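You operate a simulated robot arm through the tools that you are given. There is no shell and no other tool.

The job below is to be done with a simulated robot arm. You get a single attempt, and the scene is never put back.

Task
Unpeg the black jumper, brush its lint off and comb the brush clean.
Fine: both pegs go back in the peg stand first; leave the brush in its stand.

Only the result counts: the job must be done as asked and must still hold three seconds after the hand-in. Knocking over, shifting, dropping, spilling or breaking anything else fails it.

Robot
A 7-joint arm with a two-finger gripper, fixed in place. Base frame: the origin is at the foot of the arm, x ahead of it, y to its left, z up; the work surface is at about z = 0. Units: cm, rad, N and s.
With the tool pointing down near the work surface it reaches from about 22 to 56 cm from the base axis. Its first joint turns from -2.897 to 2.897 rad. Payload 1.2 kg.
The TCP is the grasp point between the finger pads, 2.2 cm short of the fingertips. In the tool frame z runs along the fingers and y along their closing line. The gripper opens to 9.2 cm; its body begins 6.5 cm behind the TCP.
Orientation is that of the tool frame in the base frame, as a unit quaternion [w, x, y, z]. With the fingers straight down and closing along the base's y, the tool's x points along the base's -x, its y along +y and its z along -z.

Tools
- The arm moves only by the tool drive_tool. Its argument "moves" is text: rows parted by semicolons, each of 7 numbers parted by spaces: the shift along the tool's x, y, z in cm, then the turn, a rotation vector about the tool's x, y, z in rad, then the opening in per cent of the stroke, from 0 (shut) to 100 (fully open). In form: x y z ax ay az fingers; .... A call has 1 to 20 rows; each row shifts and turns the commanded pose from where the row before left it, along the tool's axes as they then stand. Rows are played at 5 a second. More than 5 cm and 0.15 rad between two rows, or a gripper value outside its range, and nothing of the call is played. Where a pose cannot be reached the arm comes as near as it can. A force on the tool above 40 N (or 10 N above the force at the start of the call, whichever is more), or a blocked arm, ends the call early, and 0.2 s more pass. Each finger travels about 14.36 cm/s and halts on what it meets, pressing with about 26 N; the grip force reading is that of the motor and also rises with nothing between the fingers. The clock runs only during rows and for 0.2 s after the last one: add rows that do not move to give the fingers time. It gives the time, the measured TCP pose, the force on the tool (base axes), the opening and the grip force at its end, in the units of the frame above (readings bear some noise), with the torque about the TCP (base axes, N m) and any sound that the robot's microphone picked up.
- Cameras (640 x 400 px; columns grow to the right, rows downward): "scene" is fixed at [4.98, 50.06, 78.63]; the picture's right is [-0.76, -0.65, 0.00], its down [-0.48, 0.56, -0.68] and it looks along [0.44, -0.52, -0.73] (base axes); focal length 330 px, centre (320, 200). "wrist" rides on the gripper at [7.1, 1.9, -10.2] in the tool frame; the picture's right is [-0.26, 0.97, 0.00], its down [-0.75, -0.20, -0.63] and it looks along [-0.60, -0.16, 0.78] (tool axes); focal length 280 px, centre (320, 200). There is no depth. A picture from a camera that has moved, and an enlarged one, comes with that camera's place and axes in the base frame and with its lens.
- capture(camera): a new picture of that camera. It takes no simulated time.
- enlarge(camera, box): a new picture of the part [left, top, right, bottom] of that camera's present view, enlarged. It takes no simulated time.
- sign_off(): hands the job in; it is judged then, once.

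Nothing tells you positions but the pictures and the camera data. Unless the task says otherwise, let go and move clear before handing in.

The tools are called after "Emit:" as a command line: name --argument value ..., lists and objects as JSON in quotes. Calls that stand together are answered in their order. drive_tool: Moves the arm, as the interface text tells. Its arguments: {"type":"object","properties":{"moves":{"type":"string"}},"required":["moves"]} The other tools are called the same way: capture (camera) takes a picture; enlarge (camera, box) takes an enlarged picture of a part of a camera's view; sign_off () hands the job in.

At the start:

```text
t: 0.0
tcp_pos: [31.76, 9.77, 42.06]
ee_rot: [0.0, 0.0, 1.0, -0.001]
ft_force: [0.5, -0.6, -0.1]
wrist_torque: [0.03, 0.01, 0.02]
grip_width: 9.21
grip_force: 0.1
```

scene: 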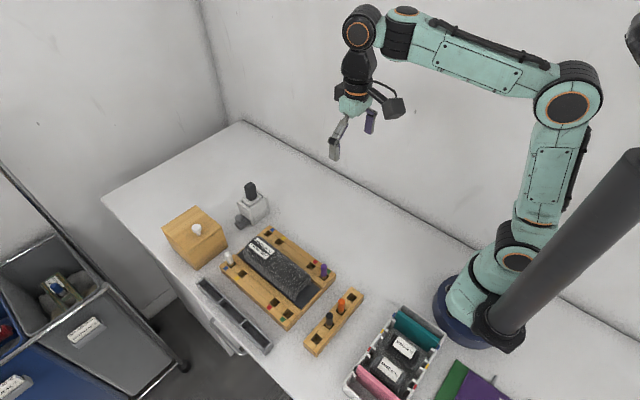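
wrist: 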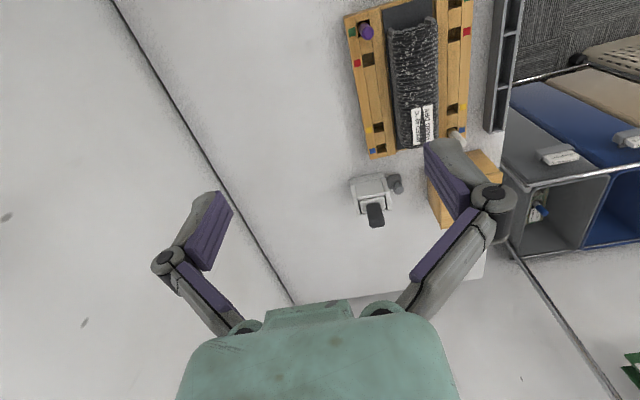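

I see a bench with a wooden frame holding a black knitted jumper, a small peg stand, a box, a brush-like item in a stand and a grey tray. I'll zoom in on these before moving.

Emit:
enlarge --camera "scene" --box '[150, 170, 350, 295]'

Emit:
enlarge --camera "scene" --box '[190, 240, 370, 360]'

Emit:
enlarge --camera "scene" --box '[330, 290, 520, 400]'

Emit:
enlarge --camera "wrist" --box '[320, 0, 520, 125]'

Emit:
enlarge --camera "wrist" --box '[320, 110, 520, 235]'

```text
3.20 times, centred on (250, 232) of scene
camera zoom: at [4.98, 50.06, 78.63], right [-0.76, -0.65, 0.0], down [-0.48, 0.56, -0.68], along [0.44, -0.52, -0.73], focal length 1054 px, centre (544, 96)
```

zoom: 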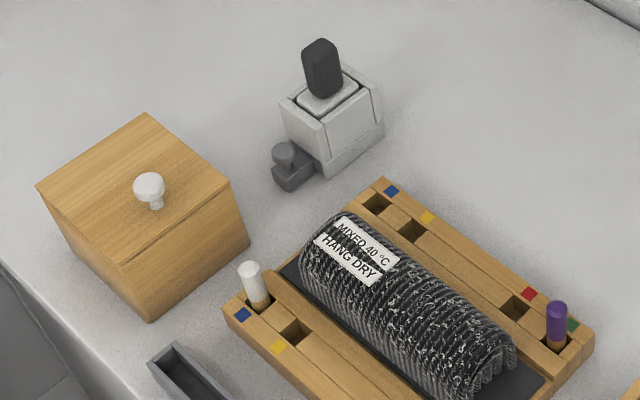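

```text
3.33 times, centred on (280, 300) of scene
camera zoom: at [4.98, 50.06, 78.63], right [-0.76, -0.65, 0.0], down [-0.48, 0.56, -0.68], along [0.44, -0.52, -0.73], focal length 1098 px, centre (453, -133)
```

zoom: 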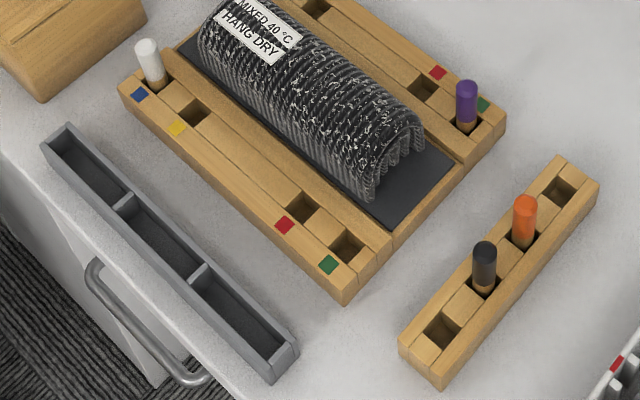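

```text
3.37 times, centred on (425, 345) of scene
camera zoom: at [4.98, 50.06, 78.63], right [-0.76, -0.65, 0.0], down [-0.48, 0.56, -0.68], along [0.44, -0.52, -0.73], focal length 1110 px, centre (-34, -288)
```

zoom: 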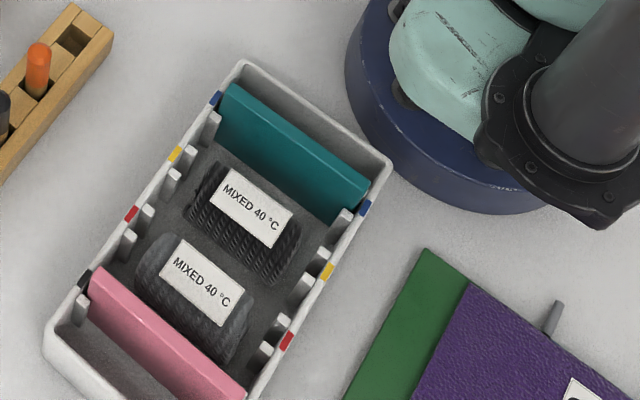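

```text
3.20 times, centred on (420, 62) of wrist
camera zoom: at [24.66, 11.68, 52.12], right [0.26, 0.97, 0.0], down [0.75, -0.2, 0.63], along [0.6, -0.16, -0.78], focal length 897 px, centre (0, 640)
```

zoom: 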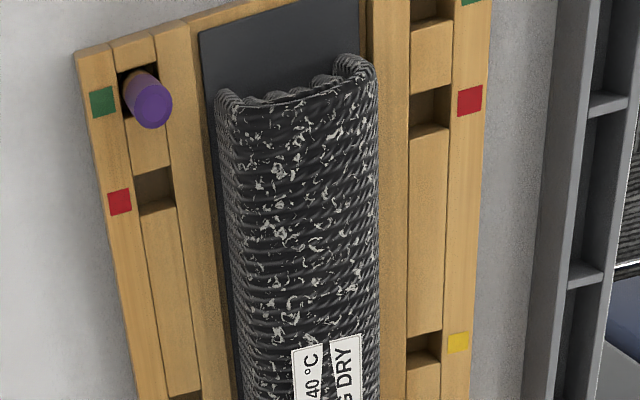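

```text
3.20 times, centred on (420, 172) of wrist
camera zoom: at [24.66, 11.68, 52.12], right [0.26, 0.97, 0.0], down [0.75, -0.2, 0.63], along [0.6, -0.16, -0.78], focal length 897 px, centre (0, 288)
```

zoom: 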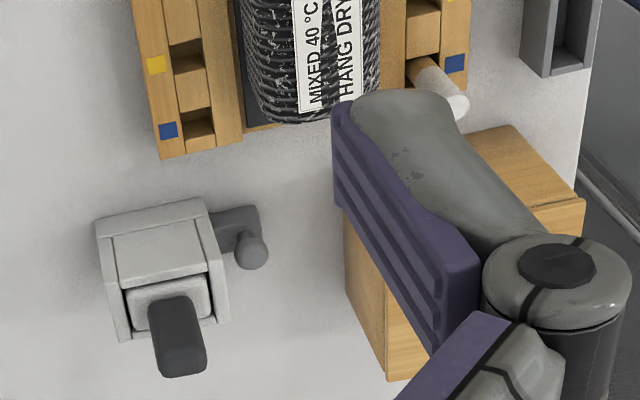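

The frame holds the jumper with a white peg (blue mark) and a purple peg (green mark), and the stand has two free slots. I'll look closer at the labels, the brush unit and the remaining corners before planning.

Emit:
enlarge --camera "scene" --box '[225, 175, 285, 235]'

Emit:
enlarge --camera "scene" --box '[0, 230, 200, 400]'

Emit:
enlarge --camera "scene" --box '[420, 340, 520, 400]'

Emit:
enlarge --camera "wrist" --box '[335, 160, 425, 240]'

Emit:
enlarge --camera "scene" --box '[230, 220, 340, 310]'

```text
6.67 times, centred on (255, 205) of scene
camera zoom: at [4.98, 50.06, 78.63], right [-0.76, -0.65, 0.0], down [-0.48, 0.56, -0.68], along [0.44, -0.52, -0.73], focal length 2196 px, centre (753, 167)
```

zoom: 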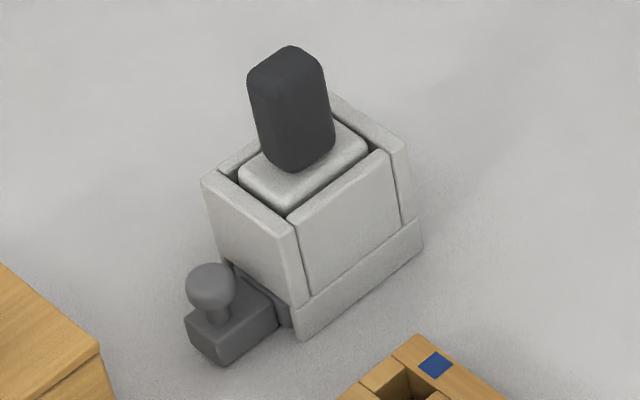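

```text
2.35 times, centred on (100, 315) of scene
camera zoom: at [4.98, 50.06, 78.63], right [-0.76, -0.65, 0.0], down [-0.48, 0.56, -0.68], along [0.44, -0.52, -0.73], focal length 775 px, centre (838, -71)
```

zoom: 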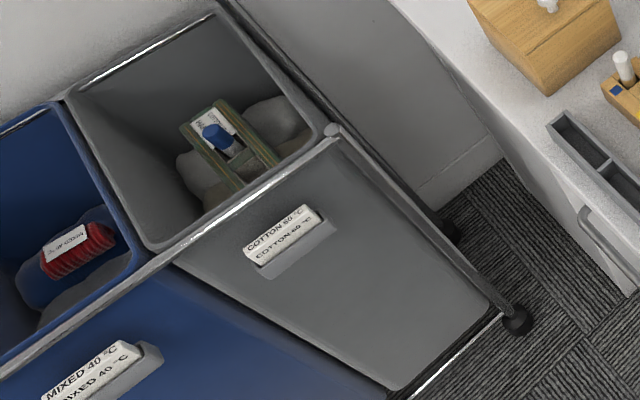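

```text
6.40 times, centred on (470, 370) of scene
camera zoom: at [4.98, 50.06, 78.63], right [-0.76, -0.65, 0.0], down [-0.48, 0.56, -0.68], along [0.44, -0.52, -0.73], focal length 2109 px, centre (-640, -888)
```

zoom: 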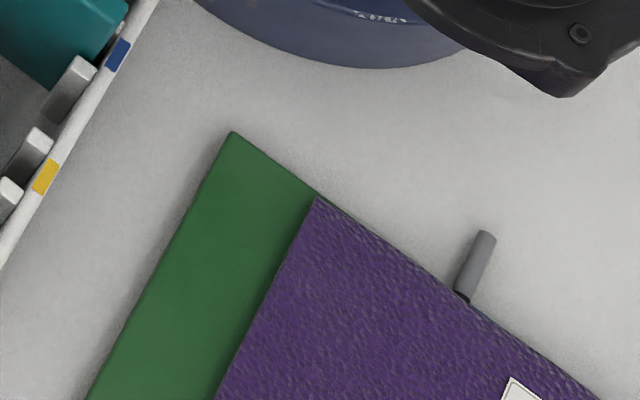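

```text
5.00 times, centred on (380, 200) of wrist
camera zoom: at [24.66, 11.68, 52.12], right [0.26, 0.97, 0.0], down [0.75, -0.2, 0.63], along [0.6, -0.16, -0.78], focal length 1402 px, centre (20, 200)
```

zoom: 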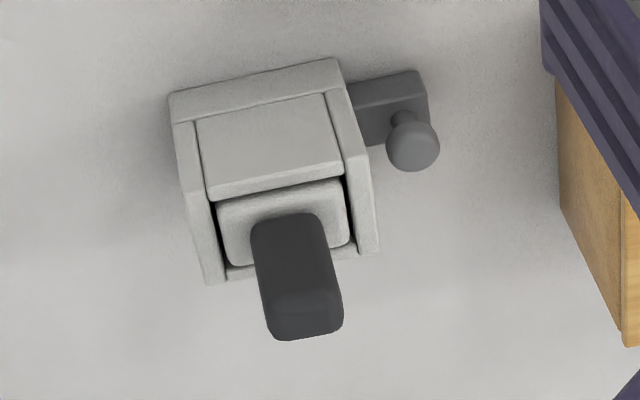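

```text
4.44 times, centred on (285, 265) of scene
camera zoom: at [4.98, 50.06, 78.63], right [-0.76, -0.65, 0.0], down [-0.48, 0.56, -0.68], along [0.44, -0.52, -0.73], focal length 1464 px, centre (476, -89)
```

zoom: 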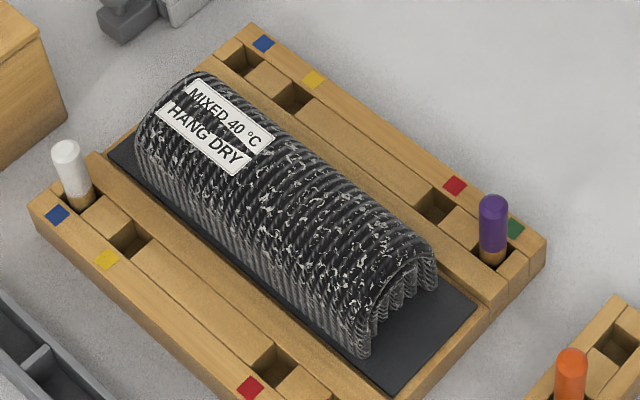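

The frame is roughly aligned with x (about x 31–56, y 14–31), the peg stand is near x≈23.6 with free holes at y≈15.8 and 29.3, and the brush unit is further out near x≈61, y≈13. I'll move the wrist camera sideways to measure these better.

Emit:
drive_tool --moves "0.6 4 0 0 0 0 100; 0.6 4 0 0 0 0 100; 0.6 4 0 0 0 0 100; 0 0 0 0 0 0 100"

```text
t: 1.0
tcp_pos: [30.05, 21.87, 41.99]
ee_rot: [0.0, 0.0, 1.0, 0.001]
ft_force: [0.3, -0.2, 0.3]
wrist_torque: [-0.02, -0.01, -0.04]
grip_width: 9.2
grip_force: 0.1
```

Emit:
capture --camera "wrist"

Emit:
enlarge --camera "wrist" --box '[180, 0, 400, 140]'

Emit:
enlarge --camera "wrist" --box '[180, 100, 340, 220]'

```text
taken
camera wrist: at [22.85, 23.82, 52.19], right [0.26, 0.96, 0.0], down [0.75, -0.21, 0.63], along [0.6, -0.16, -0.78], focal length 280 px, centre (320, 200)
```

wrist: 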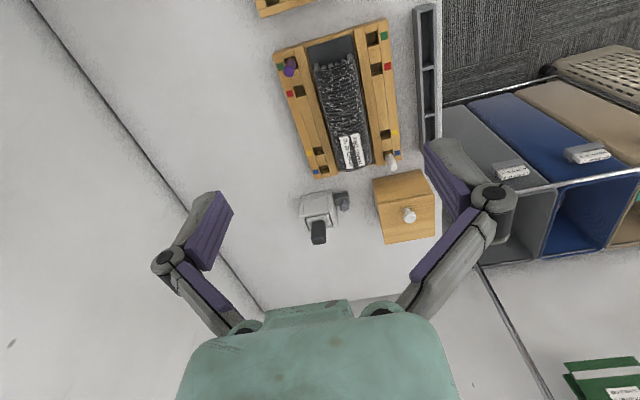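

```text
2.86 times, centred on (290, 70) of wrist
camera zoom: at [22.85, 23.82, 52.19], right [0.26, 0.96, 0.0], down [0.75, -0.21, 0.63], along [0.6, -0.16, -0.78], focal length 801 px, centre (406, 571)
```

zoom: 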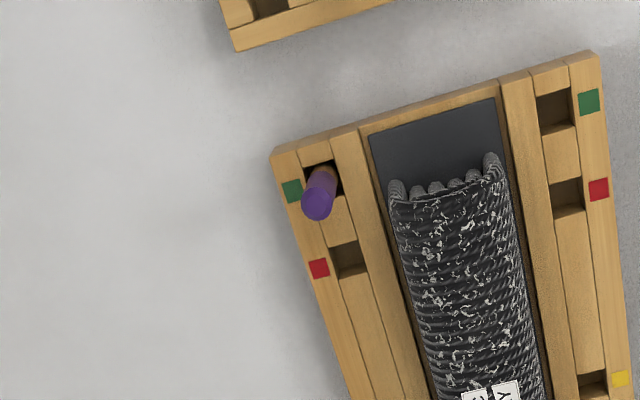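

```text
3.33 times, centred on (260, 160) of wrist
camera zoom: at [22.85, 23.82, 52.19], right [0.26, 0.96, 0.0], down [0.75, -0.21, 0.63], along [0.6, -0.16, -0.78], focal length 935 px, centre (520, 333)
```

zoom: 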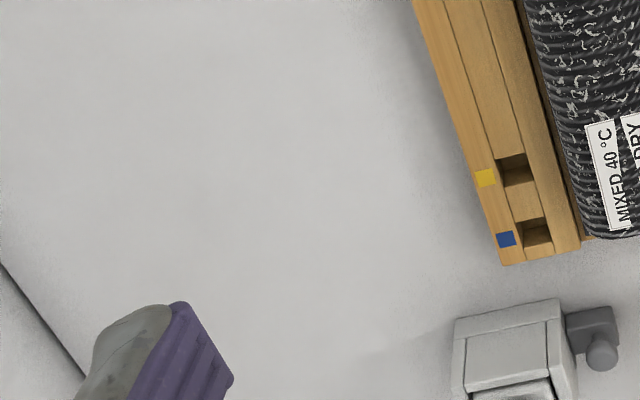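

The frame's holes sit at y≈16.4 and y≈29.7, with the purple peg at about (32.3, 16.4) and its top at z≈8. Next I'll fly closer to the brush stand to understand it and the grey slider.

Emit:
drive_tool --moves "-3 -2 2.4 0 0 0 100; -3 -2 2.4 0 0 0 100; -3 -2 2.4 0 0 0 100; -3 -2 2.4 0 0 0 100; -3 -2 2.4 0 0 0 100; 0 0 0 0 0 0 100"

Emit:
capture --camera "wrist"

Emit:
enlarge --camera "wrist" --box '[250, 100, 410, 220]'

Emit:
capture --camera "scene"

```text
t: 2.4
tcp_pos: [45.2, 11.66, 30.23]
ee_rot: [0.001, 0.0, 1.0, 0.0]
ft_force: [0.2, 0.4, 0.4]
wrist_torque: [0.01, 0.02, 0.02]
grip_width: 9.21
grip_force: 0.1
```

```text
taken
camera wrist: at [38.04, 13.6, 40.43], right [0.26, 0.97, 0.0], down [0.75, -0.2, 0.63], along [0.6, -0.16, -0.78], focal length 280 px, centre (320, 200)
```

wrist: 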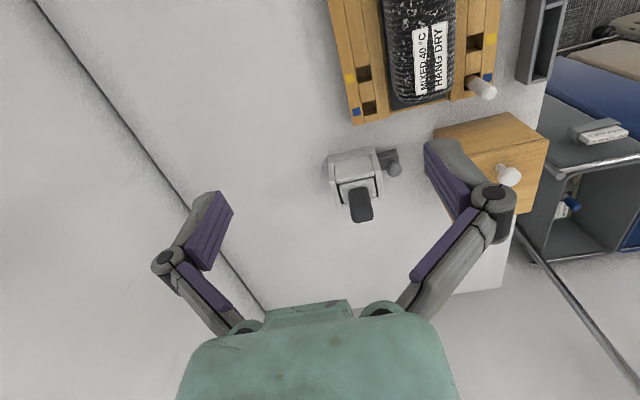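

```text
3.33 times, centred on (330, 160) of wrist
camera zoom: at [38.04, 13.6, 40.43], right [0.26, 0.97, 0.0], down [0.75, -0.2, 0.63], along [0.6, -0.16, -0.78], focal length 935 px, centre (287, 333)
```

zoom: 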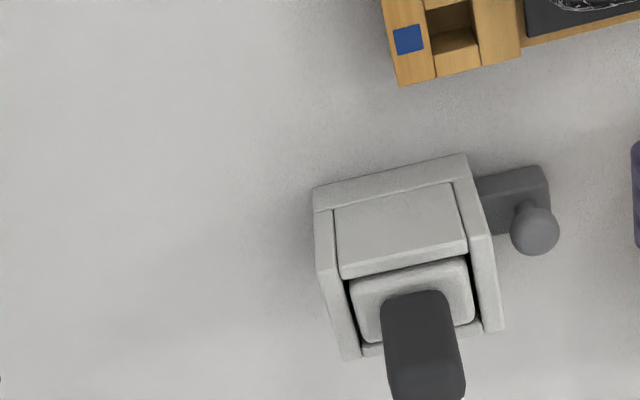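

```text
taken
```

scene: 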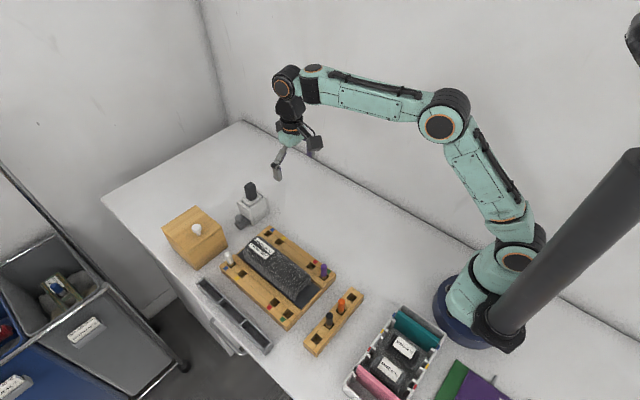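

The brush handle is at about (63, 12.5), z ≈ 8–14, in a slotted box with a grey slider and knob (probably the comb) on its +y side. I'll start with the purple peg by hovering over it.

Emit:
drive_tool --moves "2.58 0.95 2.44 0 0 0 80; 2.58 0.95 2.44 0 0 0 60; 2.58 0.95 2.44 0 0 0 45; 2.58 0.95 2.44 0 0 0 45; 2.58 0.95 2.44 0 0 0 45; 0 0 0 0 0 0 45"

Emit:
capture --camera "wrist"

Emit:
enlarge --camera "scene" --box '[230, 190, 370, 300]'

```text
t: 3.8
tcp_pos: [32.21, 16.79, 17.83]
ee_rot: [-0.001, 0.001, 1.0, 0.0]
ft_force: [0.2, -0.2, 0.2]
wrist_torque: [-0.01, 0.0, -0.02]
grip_width: 4.12
grip_force: 0.0
```

```text
taken
camera wrist: at [24.99, 18.69, 28.0], right [0.26, 0.96, 0.0], down [0.75, -0.2, 0.63], along [0.6, -0.16, -0.78], focal length 280 px, centre (320, 200)
```

wrist: 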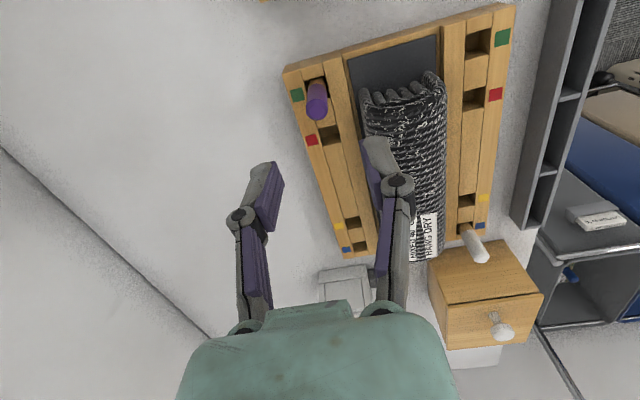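

```text
3.64 times, centred on (300, 245) of scene
camera zoom: at [4.98, 50.06, 78.63], right [-0.76, -0.65, 0.0], down [-0.48, 0.56, -0.68], along [0.44, -0.52, -0.73], focal length 1198 px, centre (393, 36)
```

zoom: 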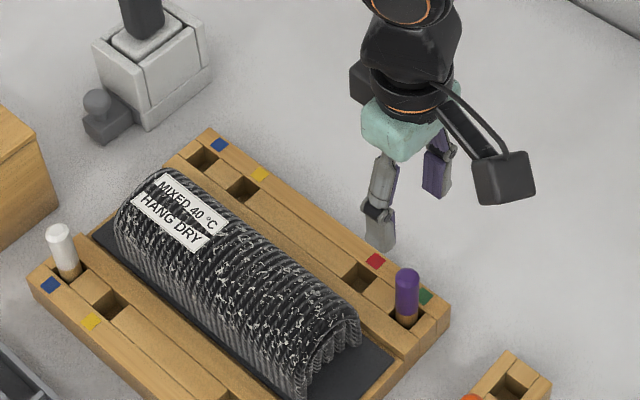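

The purple peg lies directly below the TCP (within about 0.2 cm). I'll go down with the fingers half open, then grip it.

Emit:
drive_tool --moves "0 -0.15 3 0 0 0 45; 0 0 3 0 0 0 45; 0 0 3 0 0 0 45; 0 0 2.7 0 0 0 45; 0 0 0 0 0 0 45"

Emit:
capture --camera "wrist"

Emit:
enlarge --camera "scene" --box '[270, 210, 370, 300]'

```text
t: 5.0
tcp_pos: [32.0, 16.35, 6.18]
ee_rot: [-0.001, 0.0, 1.0, -0.001]
ft_force: [0.1, 0.1, 0.1]
wrist_torque: [0.0, 0.01, 0.03]
grip_width: 4.13
grip_force: 0.1
```

```text
taken
camera wrist: at [24.88, 18.25, 16.28], right [0.26, 0.96, 0.0], down [0.75, -0.2, 0.63], along [0.6, -0.16, -0.78], focal length 280 px, centre (320, 200)
```

wrist: 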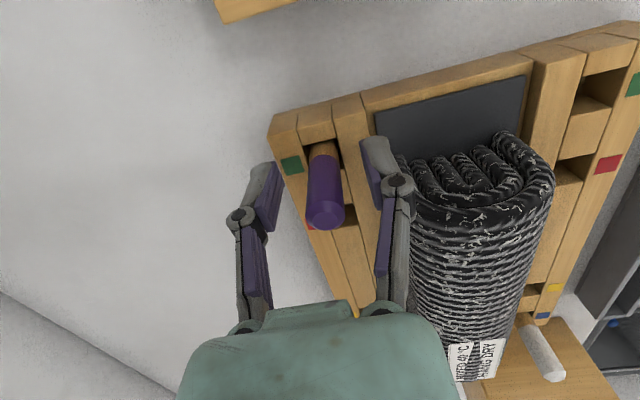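

```text
4.44 times, centred on (320, 255) of scene
camera zoom: at [4.98, 50.06, 78.63], right [-0.76, -0.65, 0.0], down [-0.48, 0.56, -0.68], along [0.44, -0.52, -0.73], focal length 1464 px, centre (320, -44)
```

zoom: 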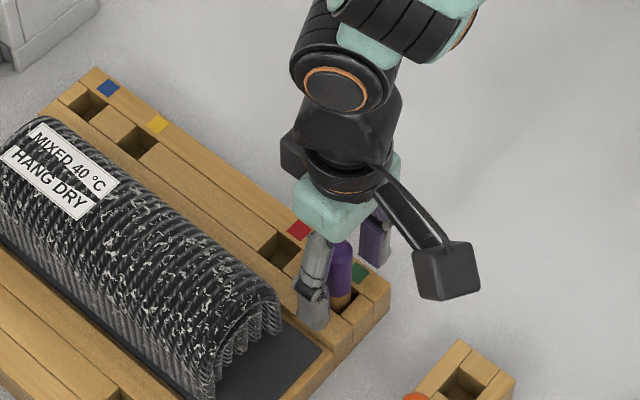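

The fingers straddle the purple peg well. Closing on it now.

Emit:
drive_tool --moves "0 0.1 0 0 0 0 30; 0 0 0 0 0 0 15; 0 0 0 0 0 0 0; 0 0 0 0 0 0 0; 0 0 0 0 0 0 0"

```text
t: 6.2
tcp_pos: [32.14, 16.5, 6.08]
ee_rot: [0.0, 0.0, 1.0, 0.0]
ft_force: [0.5, 0.4, 0.8]
wrist_torque: [0.01, -0.02, 0.0]
grip_width: 1.31
grip_force: 26.3
```

Gripped at 1.3 cm wide. Lifting it straight up out of the hole.

Emit:
drive_tool --moves "0 0 -1 0 0 0 0; 0 0 -1.5 0 0 0 0; 0 0 -2.5 0 0 0 0; 0 0 -3 0 0 0 0; 0 0 -3 0 0 0 0; 0 0 0 0 0 0 0"

Emit:
capture --camera "wrist"

Emit:
enlarge --camera "scene" --box '[270, 180, 370, 300]'

```text
t: 7.6
tcp_pos: [31.91, 16.54, 16.97]
ee_rot: [0.0, 0.0, 1.0, 0.0]
ft_force: [0.4, 0.4, -0.5]
wrist_torque: [-0.02, 0.0, -0.01]
grip_width: 1.36
grip_force: 26.0
```

```text
taken
camera wrist: at [24.84, 18.47, 27.16], right [0.26, 0.97, 0.0], down [0.75, -0.2, 0.63], along [0.6, -0.16, -0.78], focal length 280 px, centre (320, 200)
```

wrist: 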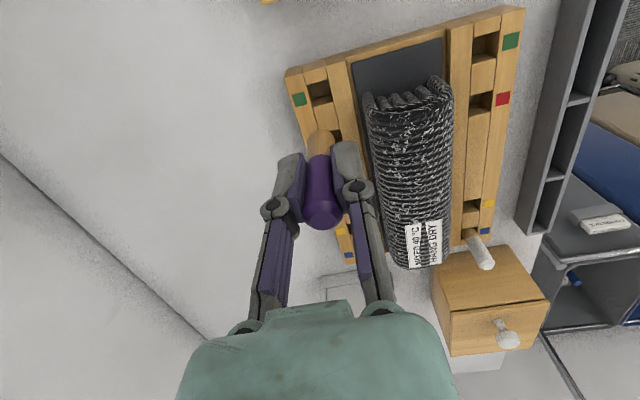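

```text
3.33 times, centred on (320, 240) of scene
camera zoom: at [4.98, 50.06, 78.63], right [-0.76, -0.65, 0.0], down [-0.48, 0.56, -0.68], along [0.44, -0.52, -0.73], focal length 1098 px, centre (320, 67)
```

zoom: 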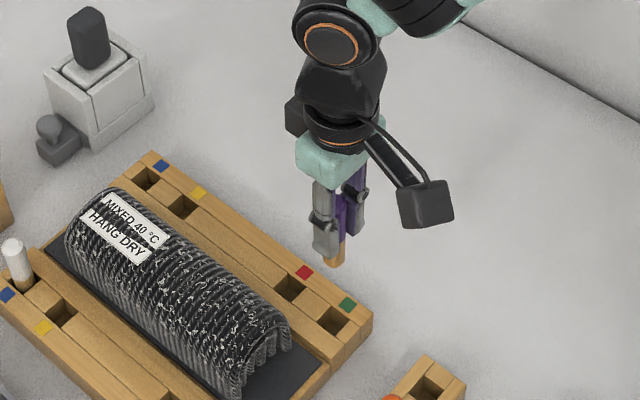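

The peg is free and held vertically, its tip about 5.5 cm below the TCP. Now I'll move over the free peg-stand hole near (23.8, 15.8) and check alignment.

Emit:
drive_tool --moves "2.7 -0.2 0 0 0 0 0; 2.7 -0.2 0 0 0 0 0; 2.7 -0.2 0 0 0 0 0; 0 0 0 0 0 0 0"

Emit:
capture --camera "wrist"

Emit:
enlarge --camera "scene" --box '[290, 220, 390, 360]'

```text
t: 8.6
tcp_pos: [24.02, 15.86, 16.88]
ee_rot: [0.0, 0.0, 1.0, 0.001]
ft_force: [-1.4, -0.3, -0.1]
wrist_torque: [-0.02, 0.0, 0.01]
grip_width: 1.32
grip_force: 25.9
```

```text
taken
camera wrist: at [16.91, 17.84, 27.06], right [0.26, 0.96, 0.0], down [0.75, -0.2, 0.63], along [0.6, -0.16, -0.78], focal length 280 px, centre (320, 200)
```

wrist: 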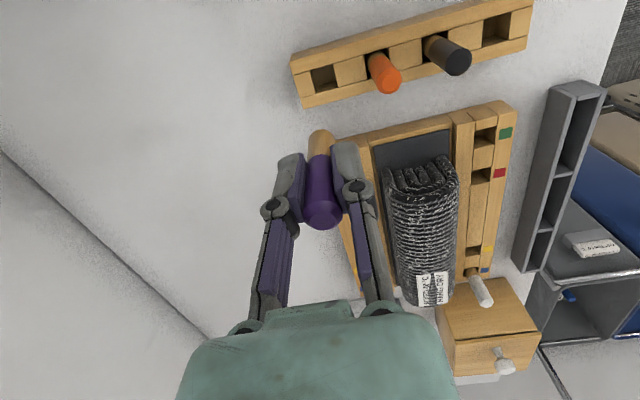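

```text
2.86 times, centred on (340, 290) of scene
camera zoom: at [4.98, 50.06, 78.63], right [-0.76, -0.65, 0.0], down [-0.48, 0.56, -0.68], along [0.44, -0.52, -0.73], focal length 941 px, centre (263, -57)
```

zoom: 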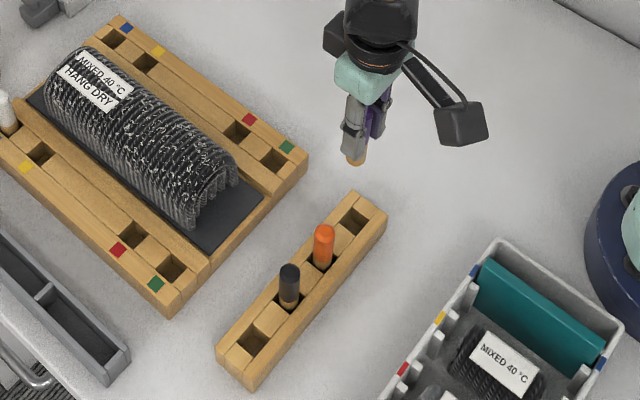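

The hole appears about 0.6 cm behind and 0.5 cm left of the TCP. I'll zoom to measure the stand height and hole corners more exactly.

Emit:
enlarge --camera "wrist" --box '[280, 20, 400, 150]'

Emit:
enlarge --camera "scene" --box '[295, 275, 375, 365]'

```text
3.08 times, centred on (340, 85) of wrist
camera zoom: at [16.91, 17.84, 27.06], right [0.26, 0.96, 0.0], down [0.75, -0.2, 0.63], along [0.6, -0.16, -0.78], focal length 863 px, centre (258, 554)
```

zoom: 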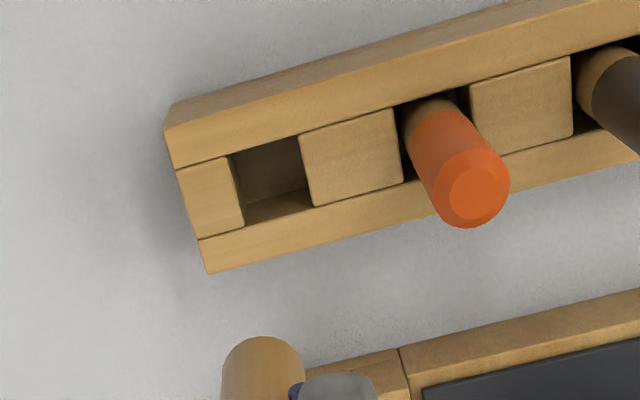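

```text
4.44 times, centred on (335, 320) of scene
camera zoom: at [4.98, 50.06, 78.63], right [-0.76, -0.65, 0.0], down [-0.48, 0.56, -0.68], along [0.44, -0.52, -0.73], focal length 1464 px, centre (253, -333)
```

zoom: 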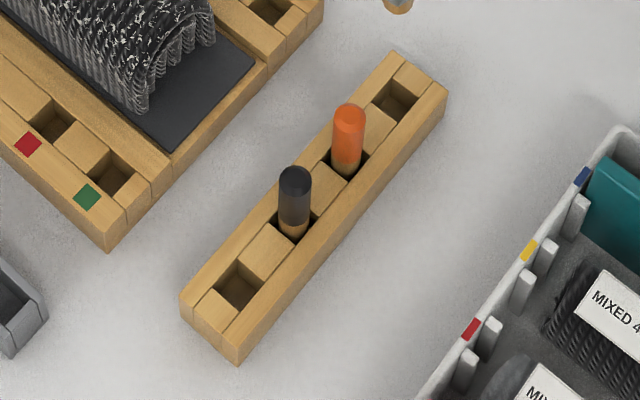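

The stand top is at z≈3, with the hole about 0.62 cm toward the base and 0.56 cm left of the TCP. I'll correct that and lower until the peg tip is just above the hole, then check.

Emit:
drive_tool --moves "0.62 0.56 0 0 0 0 0; 0 0 2.5 0 0 0 0; 0 0 2.5 0 0 0 0; 0 0 2 0 0 0 0; 0 0 0 0 0 0 0"

Emit:
enlarge --camera "wrist" --box '[220, 20, 480, 240]'

Emit:
enlarge --camera "scene" --box '[295, 255, 375, 345]'

```text
t: 9.8
tcp_pos: [23.4, 16.44, 10.02]
ee_rot: [0.0, 0.001, 1.0, 0.0]
ft_force: [-0.8, 0.8, -0.1]
wrist_torque: [0.01, 0.02, 0.01]
grip_width: 1.39
grip_force: 26.1
```

```text
1.82 times, centred on (350, 130) of wrist
camera zoom: at [16.19, 18.38, 20.17], right [0.26, 0.97, 0.0], down [0.75, -0.2, 0.63], along [0.6, -0.16, -0.78], focal length 510 px, centre (266, 327)
```

zoom: 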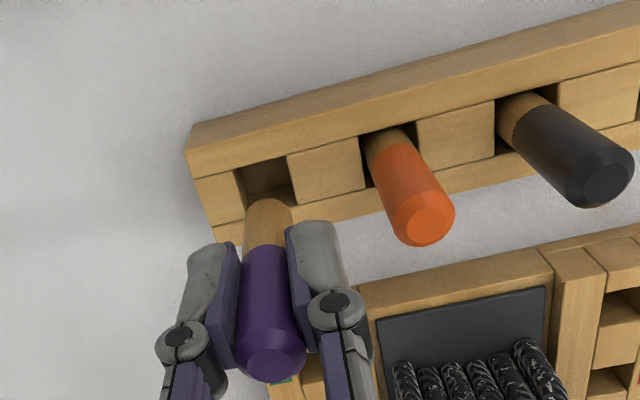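

```text
4.44 times, centred on (335, 300) of scene
camera zoom: at [4.98, 50.06, 78.63], right [-0.76, -0.65, 0.0], down [-0.48, 0.56, -0.68], along [0.44, -0.52, -0.73], focal length 1464 px, centre (253, -244)
```

zoom: 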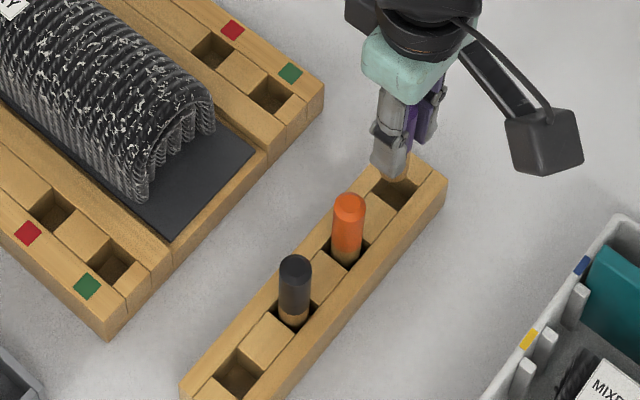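

The peg is well aligned with the hole. Lowering it to its seated depth.

Emit:
drive_tool --moves "0 0 1.2 0 0 0 0; 0 0 1.2 0 0 0 0; 0 0 0.8 0 0 0 0; 0 0 0.6 0 0 0 0; 0 0 0 0 0 0 0"

Emit:
enlarge --camera "wrist" --box '[220, 20, 480, 240]'

Emit:
enlarge --camera "scene" --box '[295, 255, 375, 345]'

```text
t: 11.0
tcp_pos: [23.46, 16.42, 6.25]
ee_rot: [0.001, 0.0, 1.0, 0.001]
ft_force: [-1.1, 1.3, 19.0]
wrist_torque: [0.04, -0.14, 0.0]
grip_width: 1.39
grip_force: 25.8
```

```text
1.82 times, centred on (350, 130) of wrist
camera zoom: at [16.3, 18.36, 16.32], right [0.26, 0.97, 0.0], down [0.75, -0.21, 0.63], along [0.6, -0.16, -0.78], focal length 510 px, centre (266, 327)
```

zoom: 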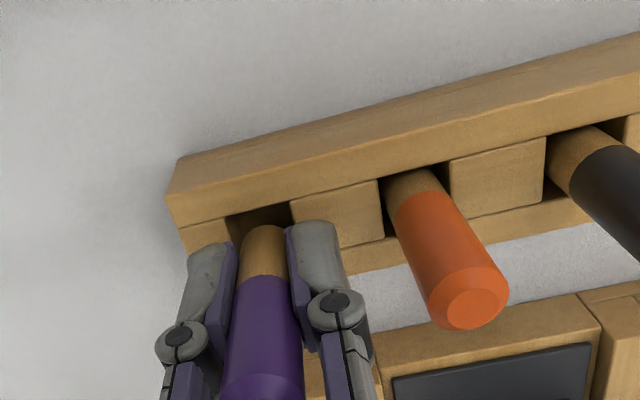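

```text
4.44 times, centred on (335, 300) of scene
camera zoom: at [4.98, 50.06, 78.63], right [-0.76, -0.65, 0.0], down [-0.48, 0.56, -0.68], along [0.44, -0.52, -0.73], focal length 1464 px, centre (253, -244)
```

zoom: 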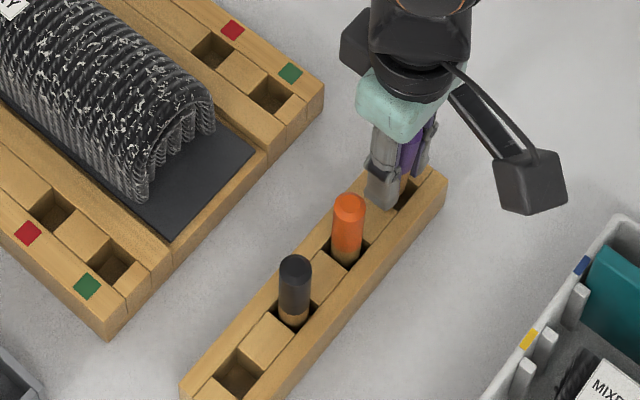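

The peg has reached the floor of the hole (19 N up). I'll relax a bit upward, open only slightly so as not to touch the orange peg, and lift away.

Emit:
drive_tool --moves "0 0 -0.25 0 0 0 0; 0 0 0 0 0 0 20; 0 0 0 0 0 0 26; 0 0 0 0 0 0 26; 0 0 -1 0 0 0 26; 0 0 -2 0 0 0 26; 0 0 -3 0 0 0 26; 0 0 -4 0 0 0 26; 0 0 -4 0 0 0 45; 0 0 0 0 0 0 45"

Emit:
capture --camera "wrist"

Emit:
enlarge --camera "scene" --box '[295, 255, 375, 345]'

```text
t: 13.2
tcp_pos: [23.48, 16.51, 20.61]
ee_rot: [0.001, -0.001, 1.0, 0.0]
ft_force: [-0.8, 0.6, 0.2]
wrist_torque: [-0.01, 0.02, 0.01]
grip_width: 4.12
grip_force: 0.2
```

```text
taken
camera wrist: at [16.29, 18.45, 30.69], right [0.26, 0.97, 0.0], down [0.75, -0.2, 0.63], along [0.6, -0.16, -0.78], focal length 280 px, centre (320, 200)
```

wrist: 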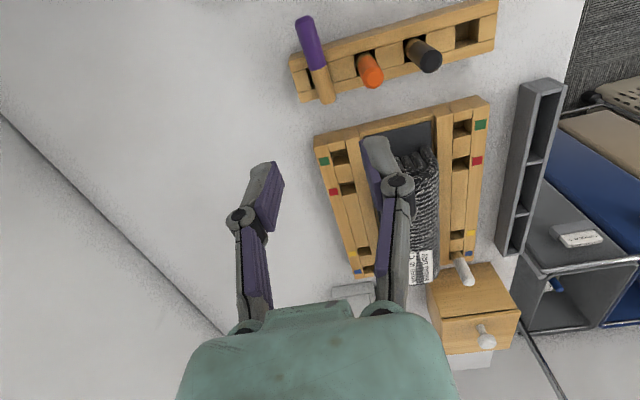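

```text
4.44 times, centred on (335, 300) of scene
camera zoom: at [4.98, 50.06, 78.63], right [-0.76, -0.65, 0.0], down [-0.48, 0.56, -0.68], along [0.44, -0.52, -0.73], focal length 1464 px, centre (253, -244)
```

zoom: 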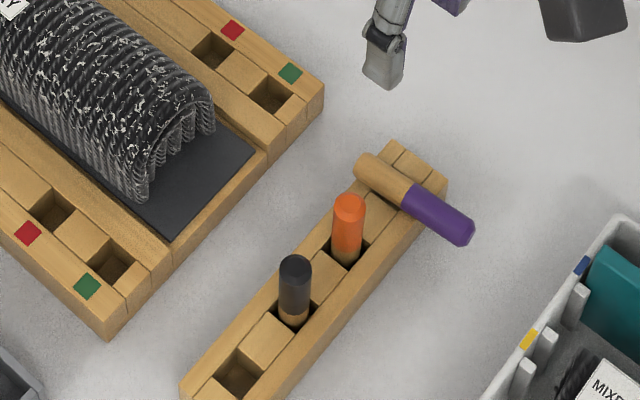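

The purple peg did not seat: it rode up in the grip on the stand's top and now lies across the stand, with its purple end overhanging toward the base. I'll take a close look before recovering it.

Emit:
enlarge --camera "wrist" --box '[270, 0, 430, 120]'

Emit:
enlarge --camera "scene" --box '[305, 275, 365, 325]'

```text
3.33 times, centred on (350, 60) of wrist
camera zoom: at [16.29, 18.45, 30.69], right [0.26, 0.97, 0.0], down [0.75, -0.2, 0.63], along [0.6, -0.16, -0.78], focal length 935 px, centre (220, 667)
```

zoom: 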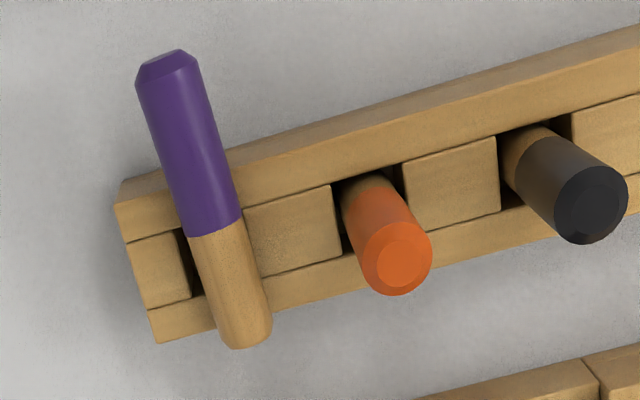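

```text
8.00 times, centred on (335, 300) of scene
camera zoom: at [4.98, 50.06, 78.63], right [-0.76, -0.65, 0.0], down [-0.48, 0.56, -0.68], along [0.44, -0.52, -0.73], focal length 2636 px, centre (200, -600)
```

zoom: 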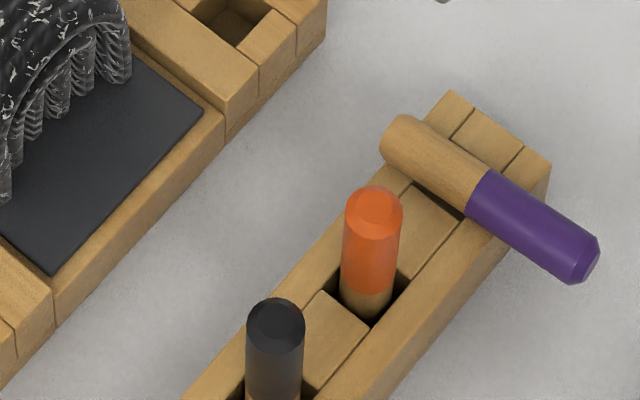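

The peg lies flat along x from about (18.9, 16.4) to (25.4, 16.8) at z≈4.1, so the stand top is z≈3.4. I'll need to re-grasp it to bring it upright, so I'll first test, in free air, how far the tool can tilt inward here.

Emit:
drive_tool --moves "0 0 0 0 0.15 0 45; 0 0 0 0 0.15 0 45; 0 0 0 0 0.15 0 45; 0 0 0 0 0.15 0 45; 0 0 0 0 0.15 0 45; 0 0 0 0 0 0 45"

Emit:
capture --camera "scene"

Emit:
capture --camera "wrist"

```text
t: 14.6
tcp_pos: [23.59, 16.5, 20.5]
ee_rot: [-0.366, -0.001, 0.931, -0.001]
ft_force: [-0.1, -0.4, -0.6]
wrist_torque: [0.04, -0.02, 0.0]
grip_width: 4.14
grip_force: 0.1
```

```text
taken
```

scene: 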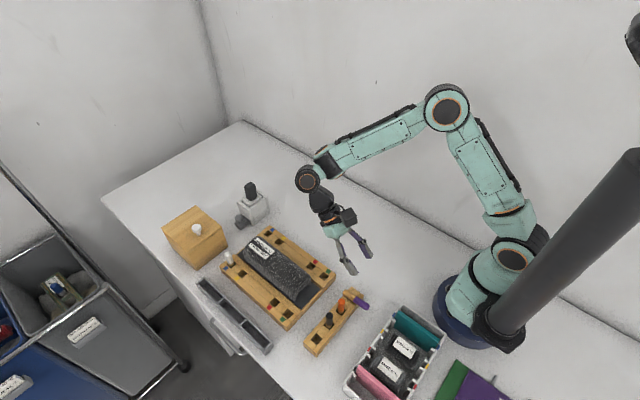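

```text
taken
camera wrist: at [25.13, 18.36, 32.8], right [0.19, 0.97, -0.18], down [0.98, -0.2, -0.06], along [-0.09, -0.16, -0.98], focal length 280 px, centre (320, 200)
```

wrist: 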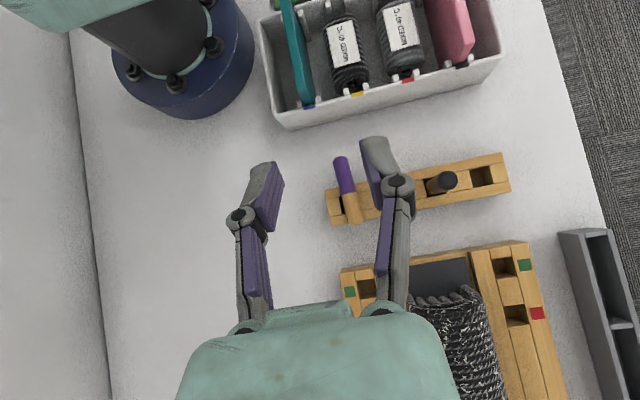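

An inward tilt of 43° works here, and it gives a nearly straight-down camera view. I'll use it to measure the stand and frame precisely.

Emit:
enlarge --camera "wrist" --box '[310, 130, 530, 270]'

Emit:
enlarge --camera "wrist" --box '[320, 230, 600, 400]'

```text
2.86 times, centred on (420, 200) of wrist
camera zoom: at [25.13, 18.36, 32.8], right [0.19, 0.97, -0.18], down [0.98, -0.2, -0.06], along [-0.09, -0.16, -0.98], focal length 801 px, centre (34, 200)
```

zoom: 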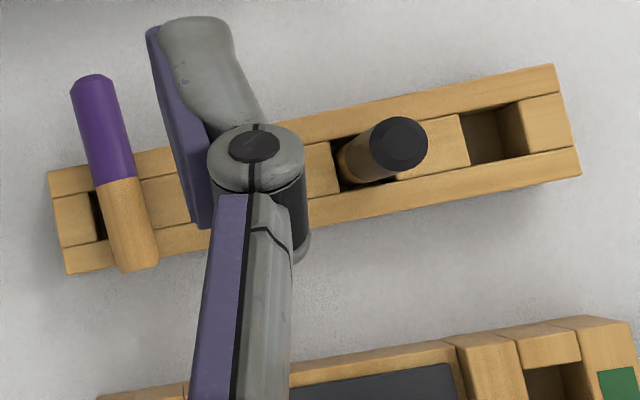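

```text
2.29 times, centred on (460, 315) of wrist
camera zoom: at [25.13, 18.36, 32.8], right [0.19, 0.97, -0.18], down [0.98, -0.2, -0.06], along [-0.09, -0.16, -0.98], focal length 641 px, centre (0, -63)
```

zoom: 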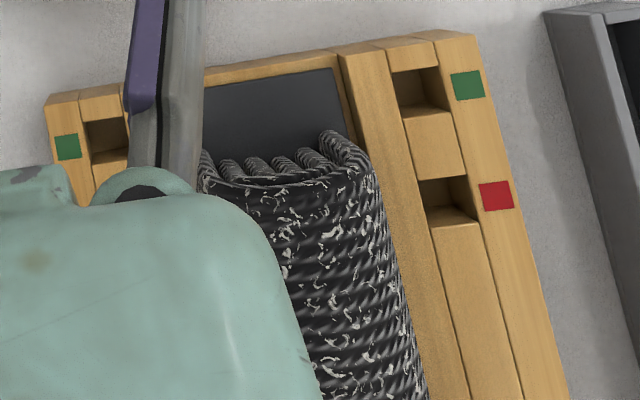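

Measurements agree: holes near (23.3, 16.5–16.7) and (23.3, 29.5), top at z≈3.4. I'll now return to vertical, hover over the peg's overhanging purple end near x≈20 and check.

Emit:
drive_tool --moves "0 0 0 0 -0.15 0 30; 0 0 0 0 -0.15 0 30; 0 0 0 0 -0.15 0 30; 0 0 0 0 -0.15 0 30; 0 0 0 0 -0.15 0 30; 1.7 0 0 0 0 0 30; 1.7 0 0 0 0 0 30; 0 0 3.5 0 0 0 30; 0 0 3.5 0 0 0 30; 0 0 0 0 0 0 30"

Emit:
capture --camera "wrist"

Emit:
enlarge --camera "scene" --box '[300, 230, 400, 330]'

```text
t: 16.8
tcp_pos: [20.1, 16.33, 13.47]
ee_rot: [0.001, 0.001, 1.0, 0.0]
ft_force: [-0.4, 0.4, -0.5]
wrist_torque: [-0.01, -0.01, -0.04]
grip_width: 2.76
grip_force: 0.0
```

```text
taken
camera wrist: at [12.86, 18.38, 23.66], right [0.26, 0.97, 0.0], down [0.75, -0.2, 0.63], along [0.6, -0.16, -0.78], focal length 280 px, centre (320, 200)
```

wrist: 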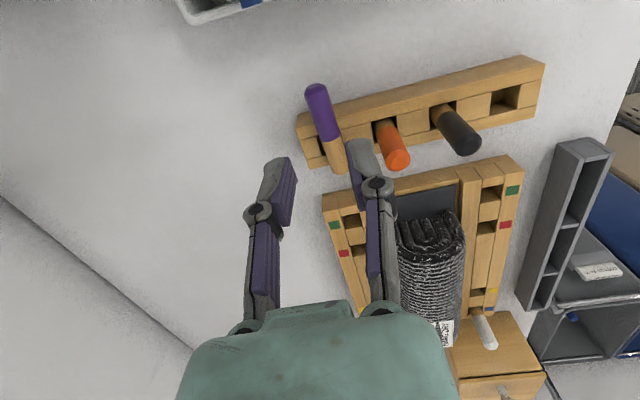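

```text
4.00 times, centred on (350, 280) of scene
camera zoom: at [4.98, 50.06, 78.63], right [-0.76, -0.65, 0.0], down [-0.48, 0.56, -0.68], along [0.44, -0.52, -0.73], focal length 1318 px, centre (200, -120)
```

zoom: 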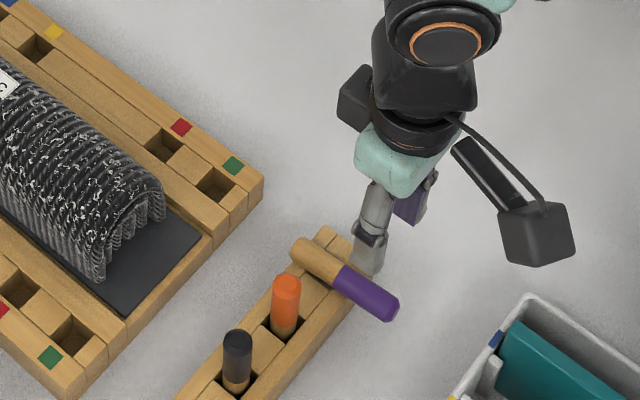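

The fingers are centred on the peg in y; I'll back off 0.5 cm toward the base to clear the stand edge, descend so the peg sits near the fingertips, and grip.

Emit:
drive_tool --moves "0.5 0.05 2.5 0 0 0 30; 0 0 2.5 0 0 0 30; 0 0 2 0 0 0 30; 0 0 1 0 0 0 30; 0 0 0 0 0 0 30"

Emit:
enlarge --camera "wrist" --box '[220, 60, 440, 220]'

Emit:
enlarge --camera "scene" --box '[310, 250, 390, 330]'

```text
t: 18.0
tcp_pos: [19.78, 16.41, 5.56]
ee_rot: [0.0, 0.0, 1.0, 0.0]
ft_force: [-0.3, 0.3, 0.1]
wrist_torque: [0.03, 0.01, 0.0]
grip_width: 2.73
grip_force: 0.0
```

```text
2.50 times, centred on (330, 140) of wrist
camera zoom: at [12.42, 18.43, 15.68], right [0.26, 0.97, 0.0], down [0.75, -0.2, 0.63], along [0.6, -0.16, -0.78], focal length 701 px, centre (295, 350)
```

zoom: 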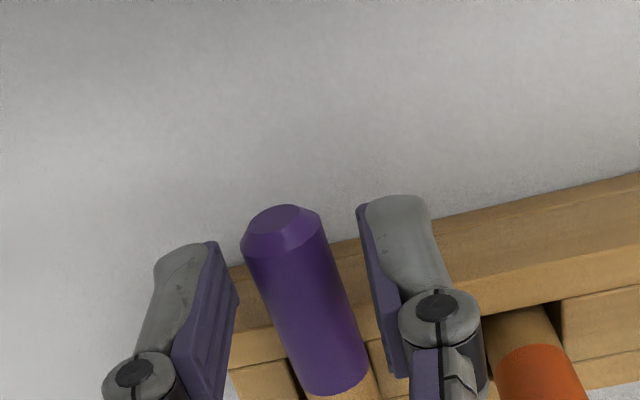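

```text
5.00 times, centred on (350, 290) of scene
camera zoom: at [4.98, 50.06, 78.63], right [-0.76, -0.65, 0.0], down [-0.48, 0.56, -0.68], along [0.44, -0.52, -0.73], focal length 1647 px, centre (170, -250)
```

zoom: 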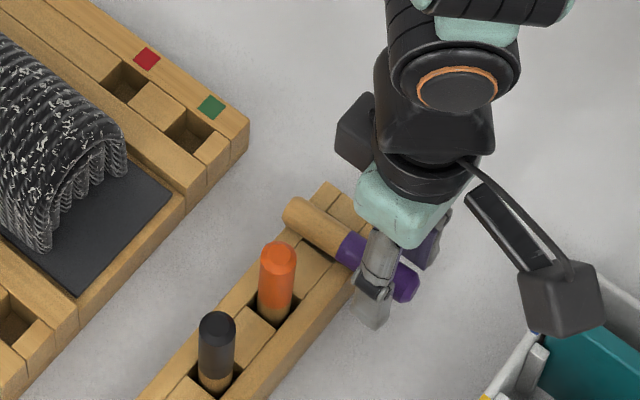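

The fingers straddle the purple end, clear of the stand. Closing and lifting.

Emit:
drive_tool --moves "0 0 0 0 0 0 18; 0 0 0 0 0 0 0; 0 0 0 0 0 0 0; 0 0 0 0 0 0 0; 0 0 -1 0 0 0 0; 0 0 -2 0 0 0 0; 0 0 -3 0 0 0 0; 0 0 -3 0 0 0 0; 0 0 0 0 0 0 0"

Emit:
capture --camera "wrist"

Emit:
enlarge --camera "scene" --box '[300, 220, 400, 330]'

```text
t: 20.0
tcp_pos: [19.64, 16.47, 14.31]
ee_rot: [0.0, -0.001, 1.0, 0.0]
ft_force: [0.6, -0.6, 0.6]
wrist_torque: [-0.03, 0.02, -0.01]
grip_width: 1.39
grip_force: 26.0
```

```text
taken
camera wrist: at [12.36, 18.39, 24.58], right [0.26, 0.97, 0.0], down [0.75, -0.2, 0.63], along [0.6, -0.16, -0.78], focal length 280 px, centre (320, 200)
```

wrist: 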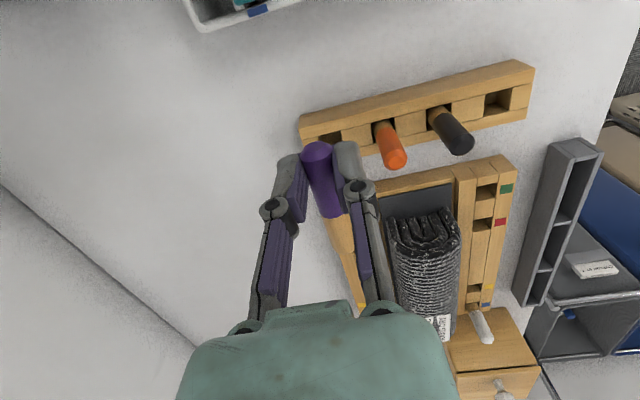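

```text
3.64 times, centred on (350, 275) of scene
camera zoom: at [4.98, 50.06, 78.63], right [-0.76, -0.65, 0.0], down [-0.48, 0.56, -0.68], along [0.44, -0.52, -0.73], focal length 1198 px, centre (211, -73)
```

zoom: 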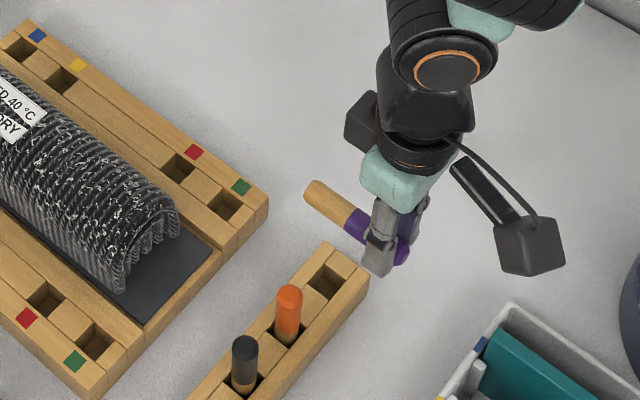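

The peg is held horizontally by its purple end. I'll carry it to the open table near (40, 2) and lay it down for a tilted re-grasp.

Emit:
drive_tool --moves "-3.4 -2.4 0 0 0 0 0; -3.4 -2.4 0 0 0 0 0; -3.4 -2.4 0 0 0 0 0; -3.4 -2.4 0 0 0 0 0; -3.4 -2.4 0 0 0 0 0; -3.4 -2.4 0 0 0 0 0; 0 0 3 0 0 0 0; 0 0 3 0 0 0 0; 0 0 3 0 0 0 0; 0 0 0 0 0 0 0"

Emit:
capture --camera "wrist"

Emit:
enlarge --camera "scene" --box '[290, 140, 410, 260]'

```text
t: 22.2
tcp_pos: [39.89, 2.02, 5.59]
ee_rot: [0.0, 0.001, 1.0, -0.001]
ft_force: [0.3, 0.0, -0.5]
wrist_torque: [-0.01, 0.03, 0.0]
grip_width: 1.41
grip_force: 26.1
```

```text
taken
camera wrist: at [32.71, 3.98, 15.63], right [0.26, 0.97, 0.0], down [0.75, -0.2, 0.63], along [0.6, -0.16, -0.78], focal length 280 px, centre (320, 200)
```

wrist: 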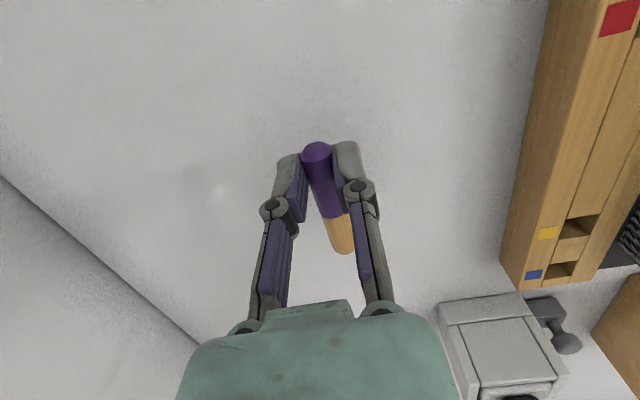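

```text
3.33 times, centred on (350, 200) of scene
camera zoom: at [4.98, 50.06, 78.63], right [-0.76, -0.65, 0.0], down [-0.48, 0.56, -0.68], along [0.44, -0.52, -0.73], focal length 1098 px, centre (220, 200)
```

zoom: 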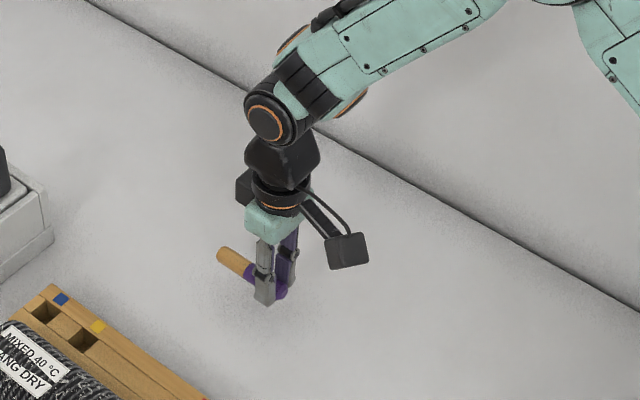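

The peg is level, about 1.4 cm below the TCP. Lowering it gently to the table.

Emit:
drive_tool --moves "0 0 1.5 0 0 0 0; 0 0 1.2 0 0 0 0; 0 0 0.4 0 0 0 0; 0 0 0.15 0 0 0 0; 0 0 0 0 0 0 0"

```text
t: 23.4
tcp_pos: [39.93, 2.09, 2.35]
ee_rot: [0.001, 0.0, 1.0, 0.0]
ft_force: [-4.5, -0.7, 18.8]
wrist_torque: [-0.02, 0.11, -0.03]
grip_width: 1.38
grip_force: 25.6
```

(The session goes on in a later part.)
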